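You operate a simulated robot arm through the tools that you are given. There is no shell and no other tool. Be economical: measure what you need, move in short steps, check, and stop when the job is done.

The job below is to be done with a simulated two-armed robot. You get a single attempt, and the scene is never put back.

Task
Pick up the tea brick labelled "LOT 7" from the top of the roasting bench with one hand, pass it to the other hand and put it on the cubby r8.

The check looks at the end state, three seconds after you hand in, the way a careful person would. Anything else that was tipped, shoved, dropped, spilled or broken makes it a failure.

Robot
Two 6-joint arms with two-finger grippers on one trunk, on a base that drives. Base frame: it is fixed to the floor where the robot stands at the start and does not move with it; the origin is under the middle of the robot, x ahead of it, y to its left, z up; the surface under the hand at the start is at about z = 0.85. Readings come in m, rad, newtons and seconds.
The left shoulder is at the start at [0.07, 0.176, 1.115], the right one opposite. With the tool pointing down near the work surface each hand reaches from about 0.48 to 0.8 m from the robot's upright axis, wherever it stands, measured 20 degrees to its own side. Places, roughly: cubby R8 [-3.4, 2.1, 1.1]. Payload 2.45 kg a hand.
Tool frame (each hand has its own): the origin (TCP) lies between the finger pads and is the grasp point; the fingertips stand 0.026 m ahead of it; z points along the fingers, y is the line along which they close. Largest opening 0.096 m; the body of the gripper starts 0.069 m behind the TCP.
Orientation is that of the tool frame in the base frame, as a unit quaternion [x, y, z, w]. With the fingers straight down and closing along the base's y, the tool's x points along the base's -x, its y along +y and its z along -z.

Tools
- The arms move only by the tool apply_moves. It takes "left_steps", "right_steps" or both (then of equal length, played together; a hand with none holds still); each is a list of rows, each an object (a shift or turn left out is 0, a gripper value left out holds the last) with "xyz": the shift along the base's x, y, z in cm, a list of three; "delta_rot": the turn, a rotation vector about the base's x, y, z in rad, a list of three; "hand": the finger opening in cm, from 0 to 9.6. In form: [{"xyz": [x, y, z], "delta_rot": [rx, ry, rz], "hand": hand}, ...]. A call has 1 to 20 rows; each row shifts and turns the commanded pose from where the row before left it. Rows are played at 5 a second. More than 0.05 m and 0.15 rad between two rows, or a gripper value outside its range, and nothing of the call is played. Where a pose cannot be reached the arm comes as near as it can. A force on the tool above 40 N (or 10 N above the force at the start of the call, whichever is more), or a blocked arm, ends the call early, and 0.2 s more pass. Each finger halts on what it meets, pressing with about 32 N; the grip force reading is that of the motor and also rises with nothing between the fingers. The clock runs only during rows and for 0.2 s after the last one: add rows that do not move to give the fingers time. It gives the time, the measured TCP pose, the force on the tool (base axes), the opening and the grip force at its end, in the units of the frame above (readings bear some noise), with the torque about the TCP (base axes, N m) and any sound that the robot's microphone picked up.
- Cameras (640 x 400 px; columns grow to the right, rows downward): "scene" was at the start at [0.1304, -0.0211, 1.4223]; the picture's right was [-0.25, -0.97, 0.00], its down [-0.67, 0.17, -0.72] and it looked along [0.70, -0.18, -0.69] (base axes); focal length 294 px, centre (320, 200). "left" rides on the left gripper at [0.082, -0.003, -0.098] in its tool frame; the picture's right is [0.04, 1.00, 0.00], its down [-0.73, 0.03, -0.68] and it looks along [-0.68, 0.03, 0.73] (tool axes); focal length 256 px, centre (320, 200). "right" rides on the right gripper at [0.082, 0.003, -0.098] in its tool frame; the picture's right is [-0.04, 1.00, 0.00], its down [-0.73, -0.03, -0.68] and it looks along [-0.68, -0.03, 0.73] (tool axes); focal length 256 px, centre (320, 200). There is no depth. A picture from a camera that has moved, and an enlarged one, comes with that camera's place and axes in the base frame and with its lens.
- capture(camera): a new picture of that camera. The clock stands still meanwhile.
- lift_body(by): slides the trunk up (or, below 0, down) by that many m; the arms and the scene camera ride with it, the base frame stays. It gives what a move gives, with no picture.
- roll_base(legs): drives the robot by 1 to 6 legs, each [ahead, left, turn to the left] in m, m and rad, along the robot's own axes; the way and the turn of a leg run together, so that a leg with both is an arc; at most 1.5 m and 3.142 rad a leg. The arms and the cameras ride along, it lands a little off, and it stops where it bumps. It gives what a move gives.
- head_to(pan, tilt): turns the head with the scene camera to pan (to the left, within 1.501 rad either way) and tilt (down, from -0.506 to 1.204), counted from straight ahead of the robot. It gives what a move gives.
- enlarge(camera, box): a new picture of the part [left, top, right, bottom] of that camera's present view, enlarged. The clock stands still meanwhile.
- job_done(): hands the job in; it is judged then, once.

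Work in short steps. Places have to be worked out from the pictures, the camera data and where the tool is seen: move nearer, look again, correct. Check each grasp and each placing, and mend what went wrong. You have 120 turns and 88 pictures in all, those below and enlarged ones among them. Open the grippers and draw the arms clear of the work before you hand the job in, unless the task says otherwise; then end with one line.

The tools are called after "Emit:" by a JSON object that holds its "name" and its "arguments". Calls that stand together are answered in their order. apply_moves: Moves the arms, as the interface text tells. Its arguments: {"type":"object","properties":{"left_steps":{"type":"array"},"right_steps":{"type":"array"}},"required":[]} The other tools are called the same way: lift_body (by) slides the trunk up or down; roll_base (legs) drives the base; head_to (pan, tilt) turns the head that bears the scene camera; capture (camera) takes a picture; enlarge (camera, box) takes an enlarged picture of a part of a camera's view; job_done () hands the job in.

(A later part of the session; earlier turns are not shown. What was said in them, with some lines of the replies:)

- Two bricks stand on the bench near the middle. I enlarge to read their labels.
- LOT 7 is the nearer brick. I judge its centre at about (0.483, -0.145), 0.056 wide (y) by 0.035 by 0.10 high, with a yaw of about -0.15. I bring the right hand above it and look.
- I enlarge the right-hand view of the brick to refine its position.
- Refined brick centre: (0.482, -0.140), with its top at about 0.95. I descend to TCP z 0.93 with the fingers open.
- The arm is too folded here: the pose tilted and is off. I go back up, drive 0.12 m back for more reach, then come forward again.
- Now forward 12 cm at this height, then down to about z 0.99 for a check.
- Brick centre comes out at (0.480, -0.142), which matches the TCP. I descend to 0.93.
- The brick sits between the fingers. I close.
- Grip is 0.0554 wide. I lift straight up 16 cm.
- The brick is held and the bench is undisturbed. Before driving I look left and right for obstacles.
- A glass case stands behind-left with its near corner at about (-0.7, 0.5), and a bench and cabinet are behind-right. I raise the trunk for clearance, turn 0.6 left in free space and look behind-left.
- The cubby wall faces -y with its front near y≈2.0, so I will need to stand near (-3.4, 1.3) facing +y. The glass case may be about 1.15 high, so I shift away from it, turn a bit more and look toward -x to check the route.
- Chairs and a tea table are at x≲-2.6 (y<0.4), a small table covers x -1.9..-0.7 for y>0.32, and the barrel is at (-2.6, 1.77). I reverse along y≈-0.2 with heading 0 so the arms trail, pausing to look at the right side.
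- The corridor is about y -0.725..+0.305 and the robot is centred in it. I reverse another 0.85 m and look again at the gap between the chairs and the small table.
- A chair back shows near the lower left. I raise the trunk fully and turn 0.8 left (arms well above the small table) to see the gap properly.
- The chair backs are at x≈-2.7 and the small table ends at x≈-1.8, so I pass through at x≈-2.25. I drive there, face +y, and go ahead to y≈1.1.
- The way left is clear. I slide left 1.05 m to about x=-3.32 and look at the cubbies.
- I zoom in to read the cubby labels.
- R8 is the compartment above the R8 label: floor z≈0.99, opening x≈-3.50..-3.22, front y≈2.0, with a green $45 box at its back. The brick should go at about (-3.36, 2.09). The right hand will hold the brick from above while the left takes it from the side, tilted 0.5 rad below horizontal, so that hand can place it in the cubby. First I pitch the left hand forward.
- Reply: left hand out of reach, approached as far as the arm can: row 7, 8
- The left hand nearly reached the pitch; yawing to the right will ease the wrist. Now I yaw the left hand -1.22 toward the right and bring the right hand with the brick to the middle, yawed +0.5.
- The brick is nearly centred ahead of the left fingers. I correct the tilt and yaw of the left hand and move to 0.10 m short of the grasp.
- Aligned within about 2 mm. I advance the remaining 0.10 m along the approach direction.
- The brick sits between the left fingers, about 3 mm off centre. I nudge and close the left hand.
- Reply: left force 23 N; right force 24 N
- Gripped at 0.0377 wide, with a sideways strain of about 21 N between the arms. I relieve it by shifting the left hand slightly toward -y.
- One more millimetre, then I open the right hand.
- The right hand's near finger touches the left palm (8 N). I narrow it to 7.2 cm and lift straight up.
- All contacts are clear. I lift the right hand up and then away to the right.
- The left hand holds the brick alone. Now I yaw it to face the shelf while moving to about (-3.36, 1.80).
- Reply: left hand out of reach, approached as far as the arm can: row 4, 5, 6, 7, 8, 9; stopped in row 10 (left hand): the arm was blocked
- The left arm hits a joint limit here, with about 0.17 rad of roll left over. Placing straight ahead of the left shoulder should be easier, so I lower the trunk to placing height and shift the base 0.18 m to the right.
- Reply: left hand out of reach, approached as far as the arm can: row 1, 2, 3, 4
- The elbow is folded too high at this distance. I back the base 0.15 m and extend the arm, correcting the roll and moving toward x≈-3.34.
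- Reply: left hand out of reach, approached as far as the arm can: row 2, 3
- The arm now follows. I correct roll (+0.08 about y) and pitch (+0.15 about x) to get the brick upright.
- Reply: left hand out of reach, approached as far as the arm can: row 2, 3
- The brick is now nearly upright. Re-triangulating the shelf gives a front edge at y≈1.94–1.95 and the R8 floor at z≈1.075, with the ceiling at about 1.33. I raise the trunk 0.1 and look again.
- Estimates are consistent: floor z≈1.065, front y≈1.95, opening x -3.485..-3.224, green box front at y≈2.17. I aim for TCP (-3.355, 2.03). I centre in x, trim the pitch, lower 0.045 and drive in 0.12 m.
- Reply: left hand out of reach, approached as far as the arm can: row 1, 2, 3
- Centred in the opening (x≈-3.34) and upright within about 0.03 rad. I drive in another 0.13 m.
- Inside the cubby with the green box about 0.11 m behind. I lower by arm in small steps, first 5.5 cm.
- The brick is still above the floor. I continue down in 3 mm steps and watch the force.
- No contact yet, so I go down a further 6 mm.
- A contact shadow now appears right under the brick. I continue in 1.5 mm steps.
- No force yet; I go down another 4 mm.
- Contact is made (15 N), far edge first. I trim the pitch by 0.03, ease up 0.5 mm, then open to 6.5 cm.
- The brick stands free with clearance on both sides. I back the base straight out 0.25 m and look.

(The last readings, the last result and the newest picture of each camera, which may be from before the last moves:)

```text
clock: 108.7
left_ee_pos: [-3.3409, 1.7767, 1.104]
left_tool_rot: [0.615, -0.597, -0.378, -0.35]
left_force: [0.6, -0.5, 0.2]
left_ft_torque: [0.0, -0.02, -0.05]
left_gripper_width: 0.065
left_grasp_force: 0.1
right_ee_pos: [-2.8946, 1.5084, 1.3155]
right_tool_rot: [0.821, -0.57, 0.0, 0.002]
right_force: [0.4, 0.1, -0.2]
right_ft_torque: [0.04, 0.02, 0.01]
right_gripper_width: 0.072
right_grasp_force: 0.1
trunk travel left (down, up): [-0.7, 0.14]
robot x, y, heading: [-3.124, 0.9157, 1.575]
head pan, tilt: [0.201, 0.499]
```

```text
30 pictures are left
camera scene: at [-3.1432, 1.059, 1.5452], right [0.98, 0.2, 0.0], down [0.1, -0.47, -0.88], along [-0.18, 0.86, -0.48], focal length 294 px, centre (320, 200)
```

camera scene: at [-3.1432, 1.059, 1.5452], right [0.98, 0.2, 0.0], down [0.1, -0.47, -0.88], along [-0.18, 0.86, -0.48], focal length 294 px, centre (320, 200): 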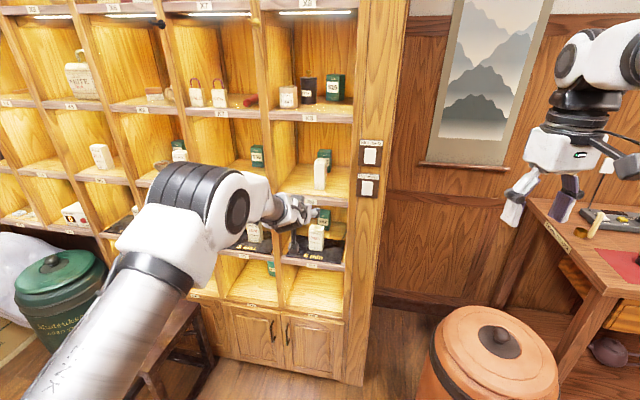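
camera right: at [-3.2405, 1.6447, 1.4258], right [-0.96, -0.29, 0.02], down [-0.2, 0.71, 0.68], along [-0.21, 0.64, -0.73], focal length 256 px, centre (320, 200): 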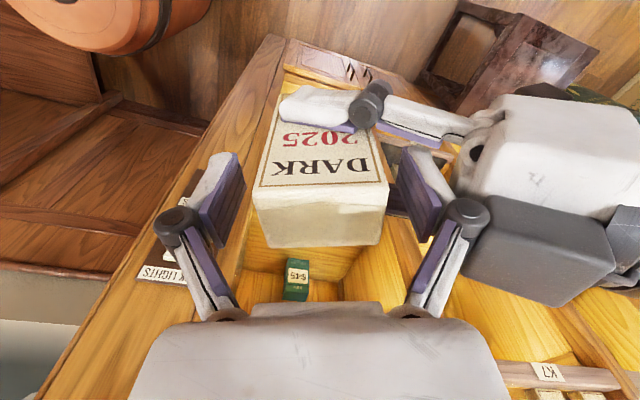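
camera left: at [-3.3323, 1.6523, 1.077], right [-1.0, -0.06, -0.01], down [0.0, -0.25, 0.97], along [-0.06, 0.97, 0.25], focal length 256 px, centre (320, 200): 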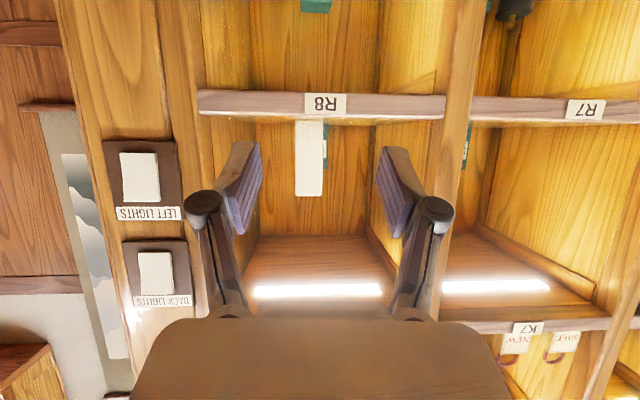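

The brick stands upright in R8 with the green box untouched behind it. I open both grippers fully, in free air, and take one last close look.

Emit:
{"name": "apply_moves", "arguments": {"left_steps": [{"hand": 9.6}, {}, {}], "right_steps": [{"hand": 9.6}, {}, {}]}}

Emit:
{"name": "enlarge", "arguments": {"camera": "scene", "box": [240, 70, 400, 280]}}

```text
clock: 109.5
left_ee_pos: [-3.3402, 1.7762, 1.1031]
left_tool_rot: [0.616, -0.596, -0.379, -0.349]
left_force: [-0.3, 0.1, -0.1]
left_ft_torque: [0.0, 0.01, -0.01]
left_gripper_width: 0.0961
left_grasp_force: 0.0
right_ee_pos: [-2.8938, 1.5084, 1.3157]
right_tool_rot: [0.821, -0.571, -0.001, 0.003]
right_force: [-0.1, 0.1, 0.3]
right_ft_torque: [0.0, -0.02, -0.01]
right_gripper_width: 0.0961
right_grasp_force: 0.1
trunk travel left (down, up): [-0.7, 0.14]
robot x, y, heading: [-3.1193, 0.9183, 1.574]
head pan, tilt: [0.201, 0.499]
```

```text
1.90 times, centred on (320, 175) of scene
camera zoom: at [-3.1431, 1.0596, 1.5451], right [0.98, 0.2, 0.0], down [0.1, -0.47, -0.88], along [-0.18, 0.86, -0.48], focal length 559 px, centre (320, 248)
```

zoom: 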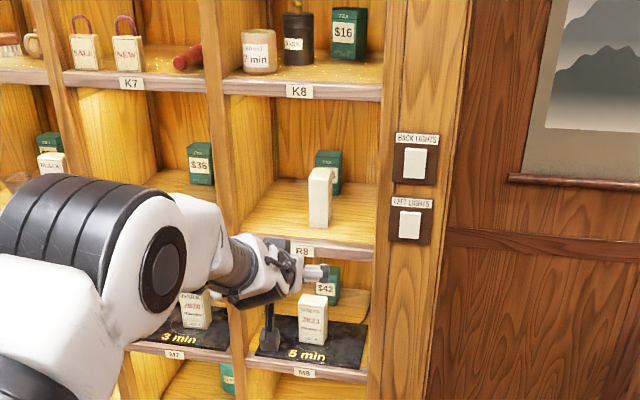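

The brick stands upright and released in R8, both hands are open and clear, and nothing else has moved. I hand in.

Emit:
{"name": "job_done", "arguments": {}}

```text
The job is handed in.
```

I picked up the LOT 7 tea brick with the right hand and passed it to the left. It now stands upright in cubby R8, with both grippers open and clear, and nothing else looked disturbed in the pictures I took.
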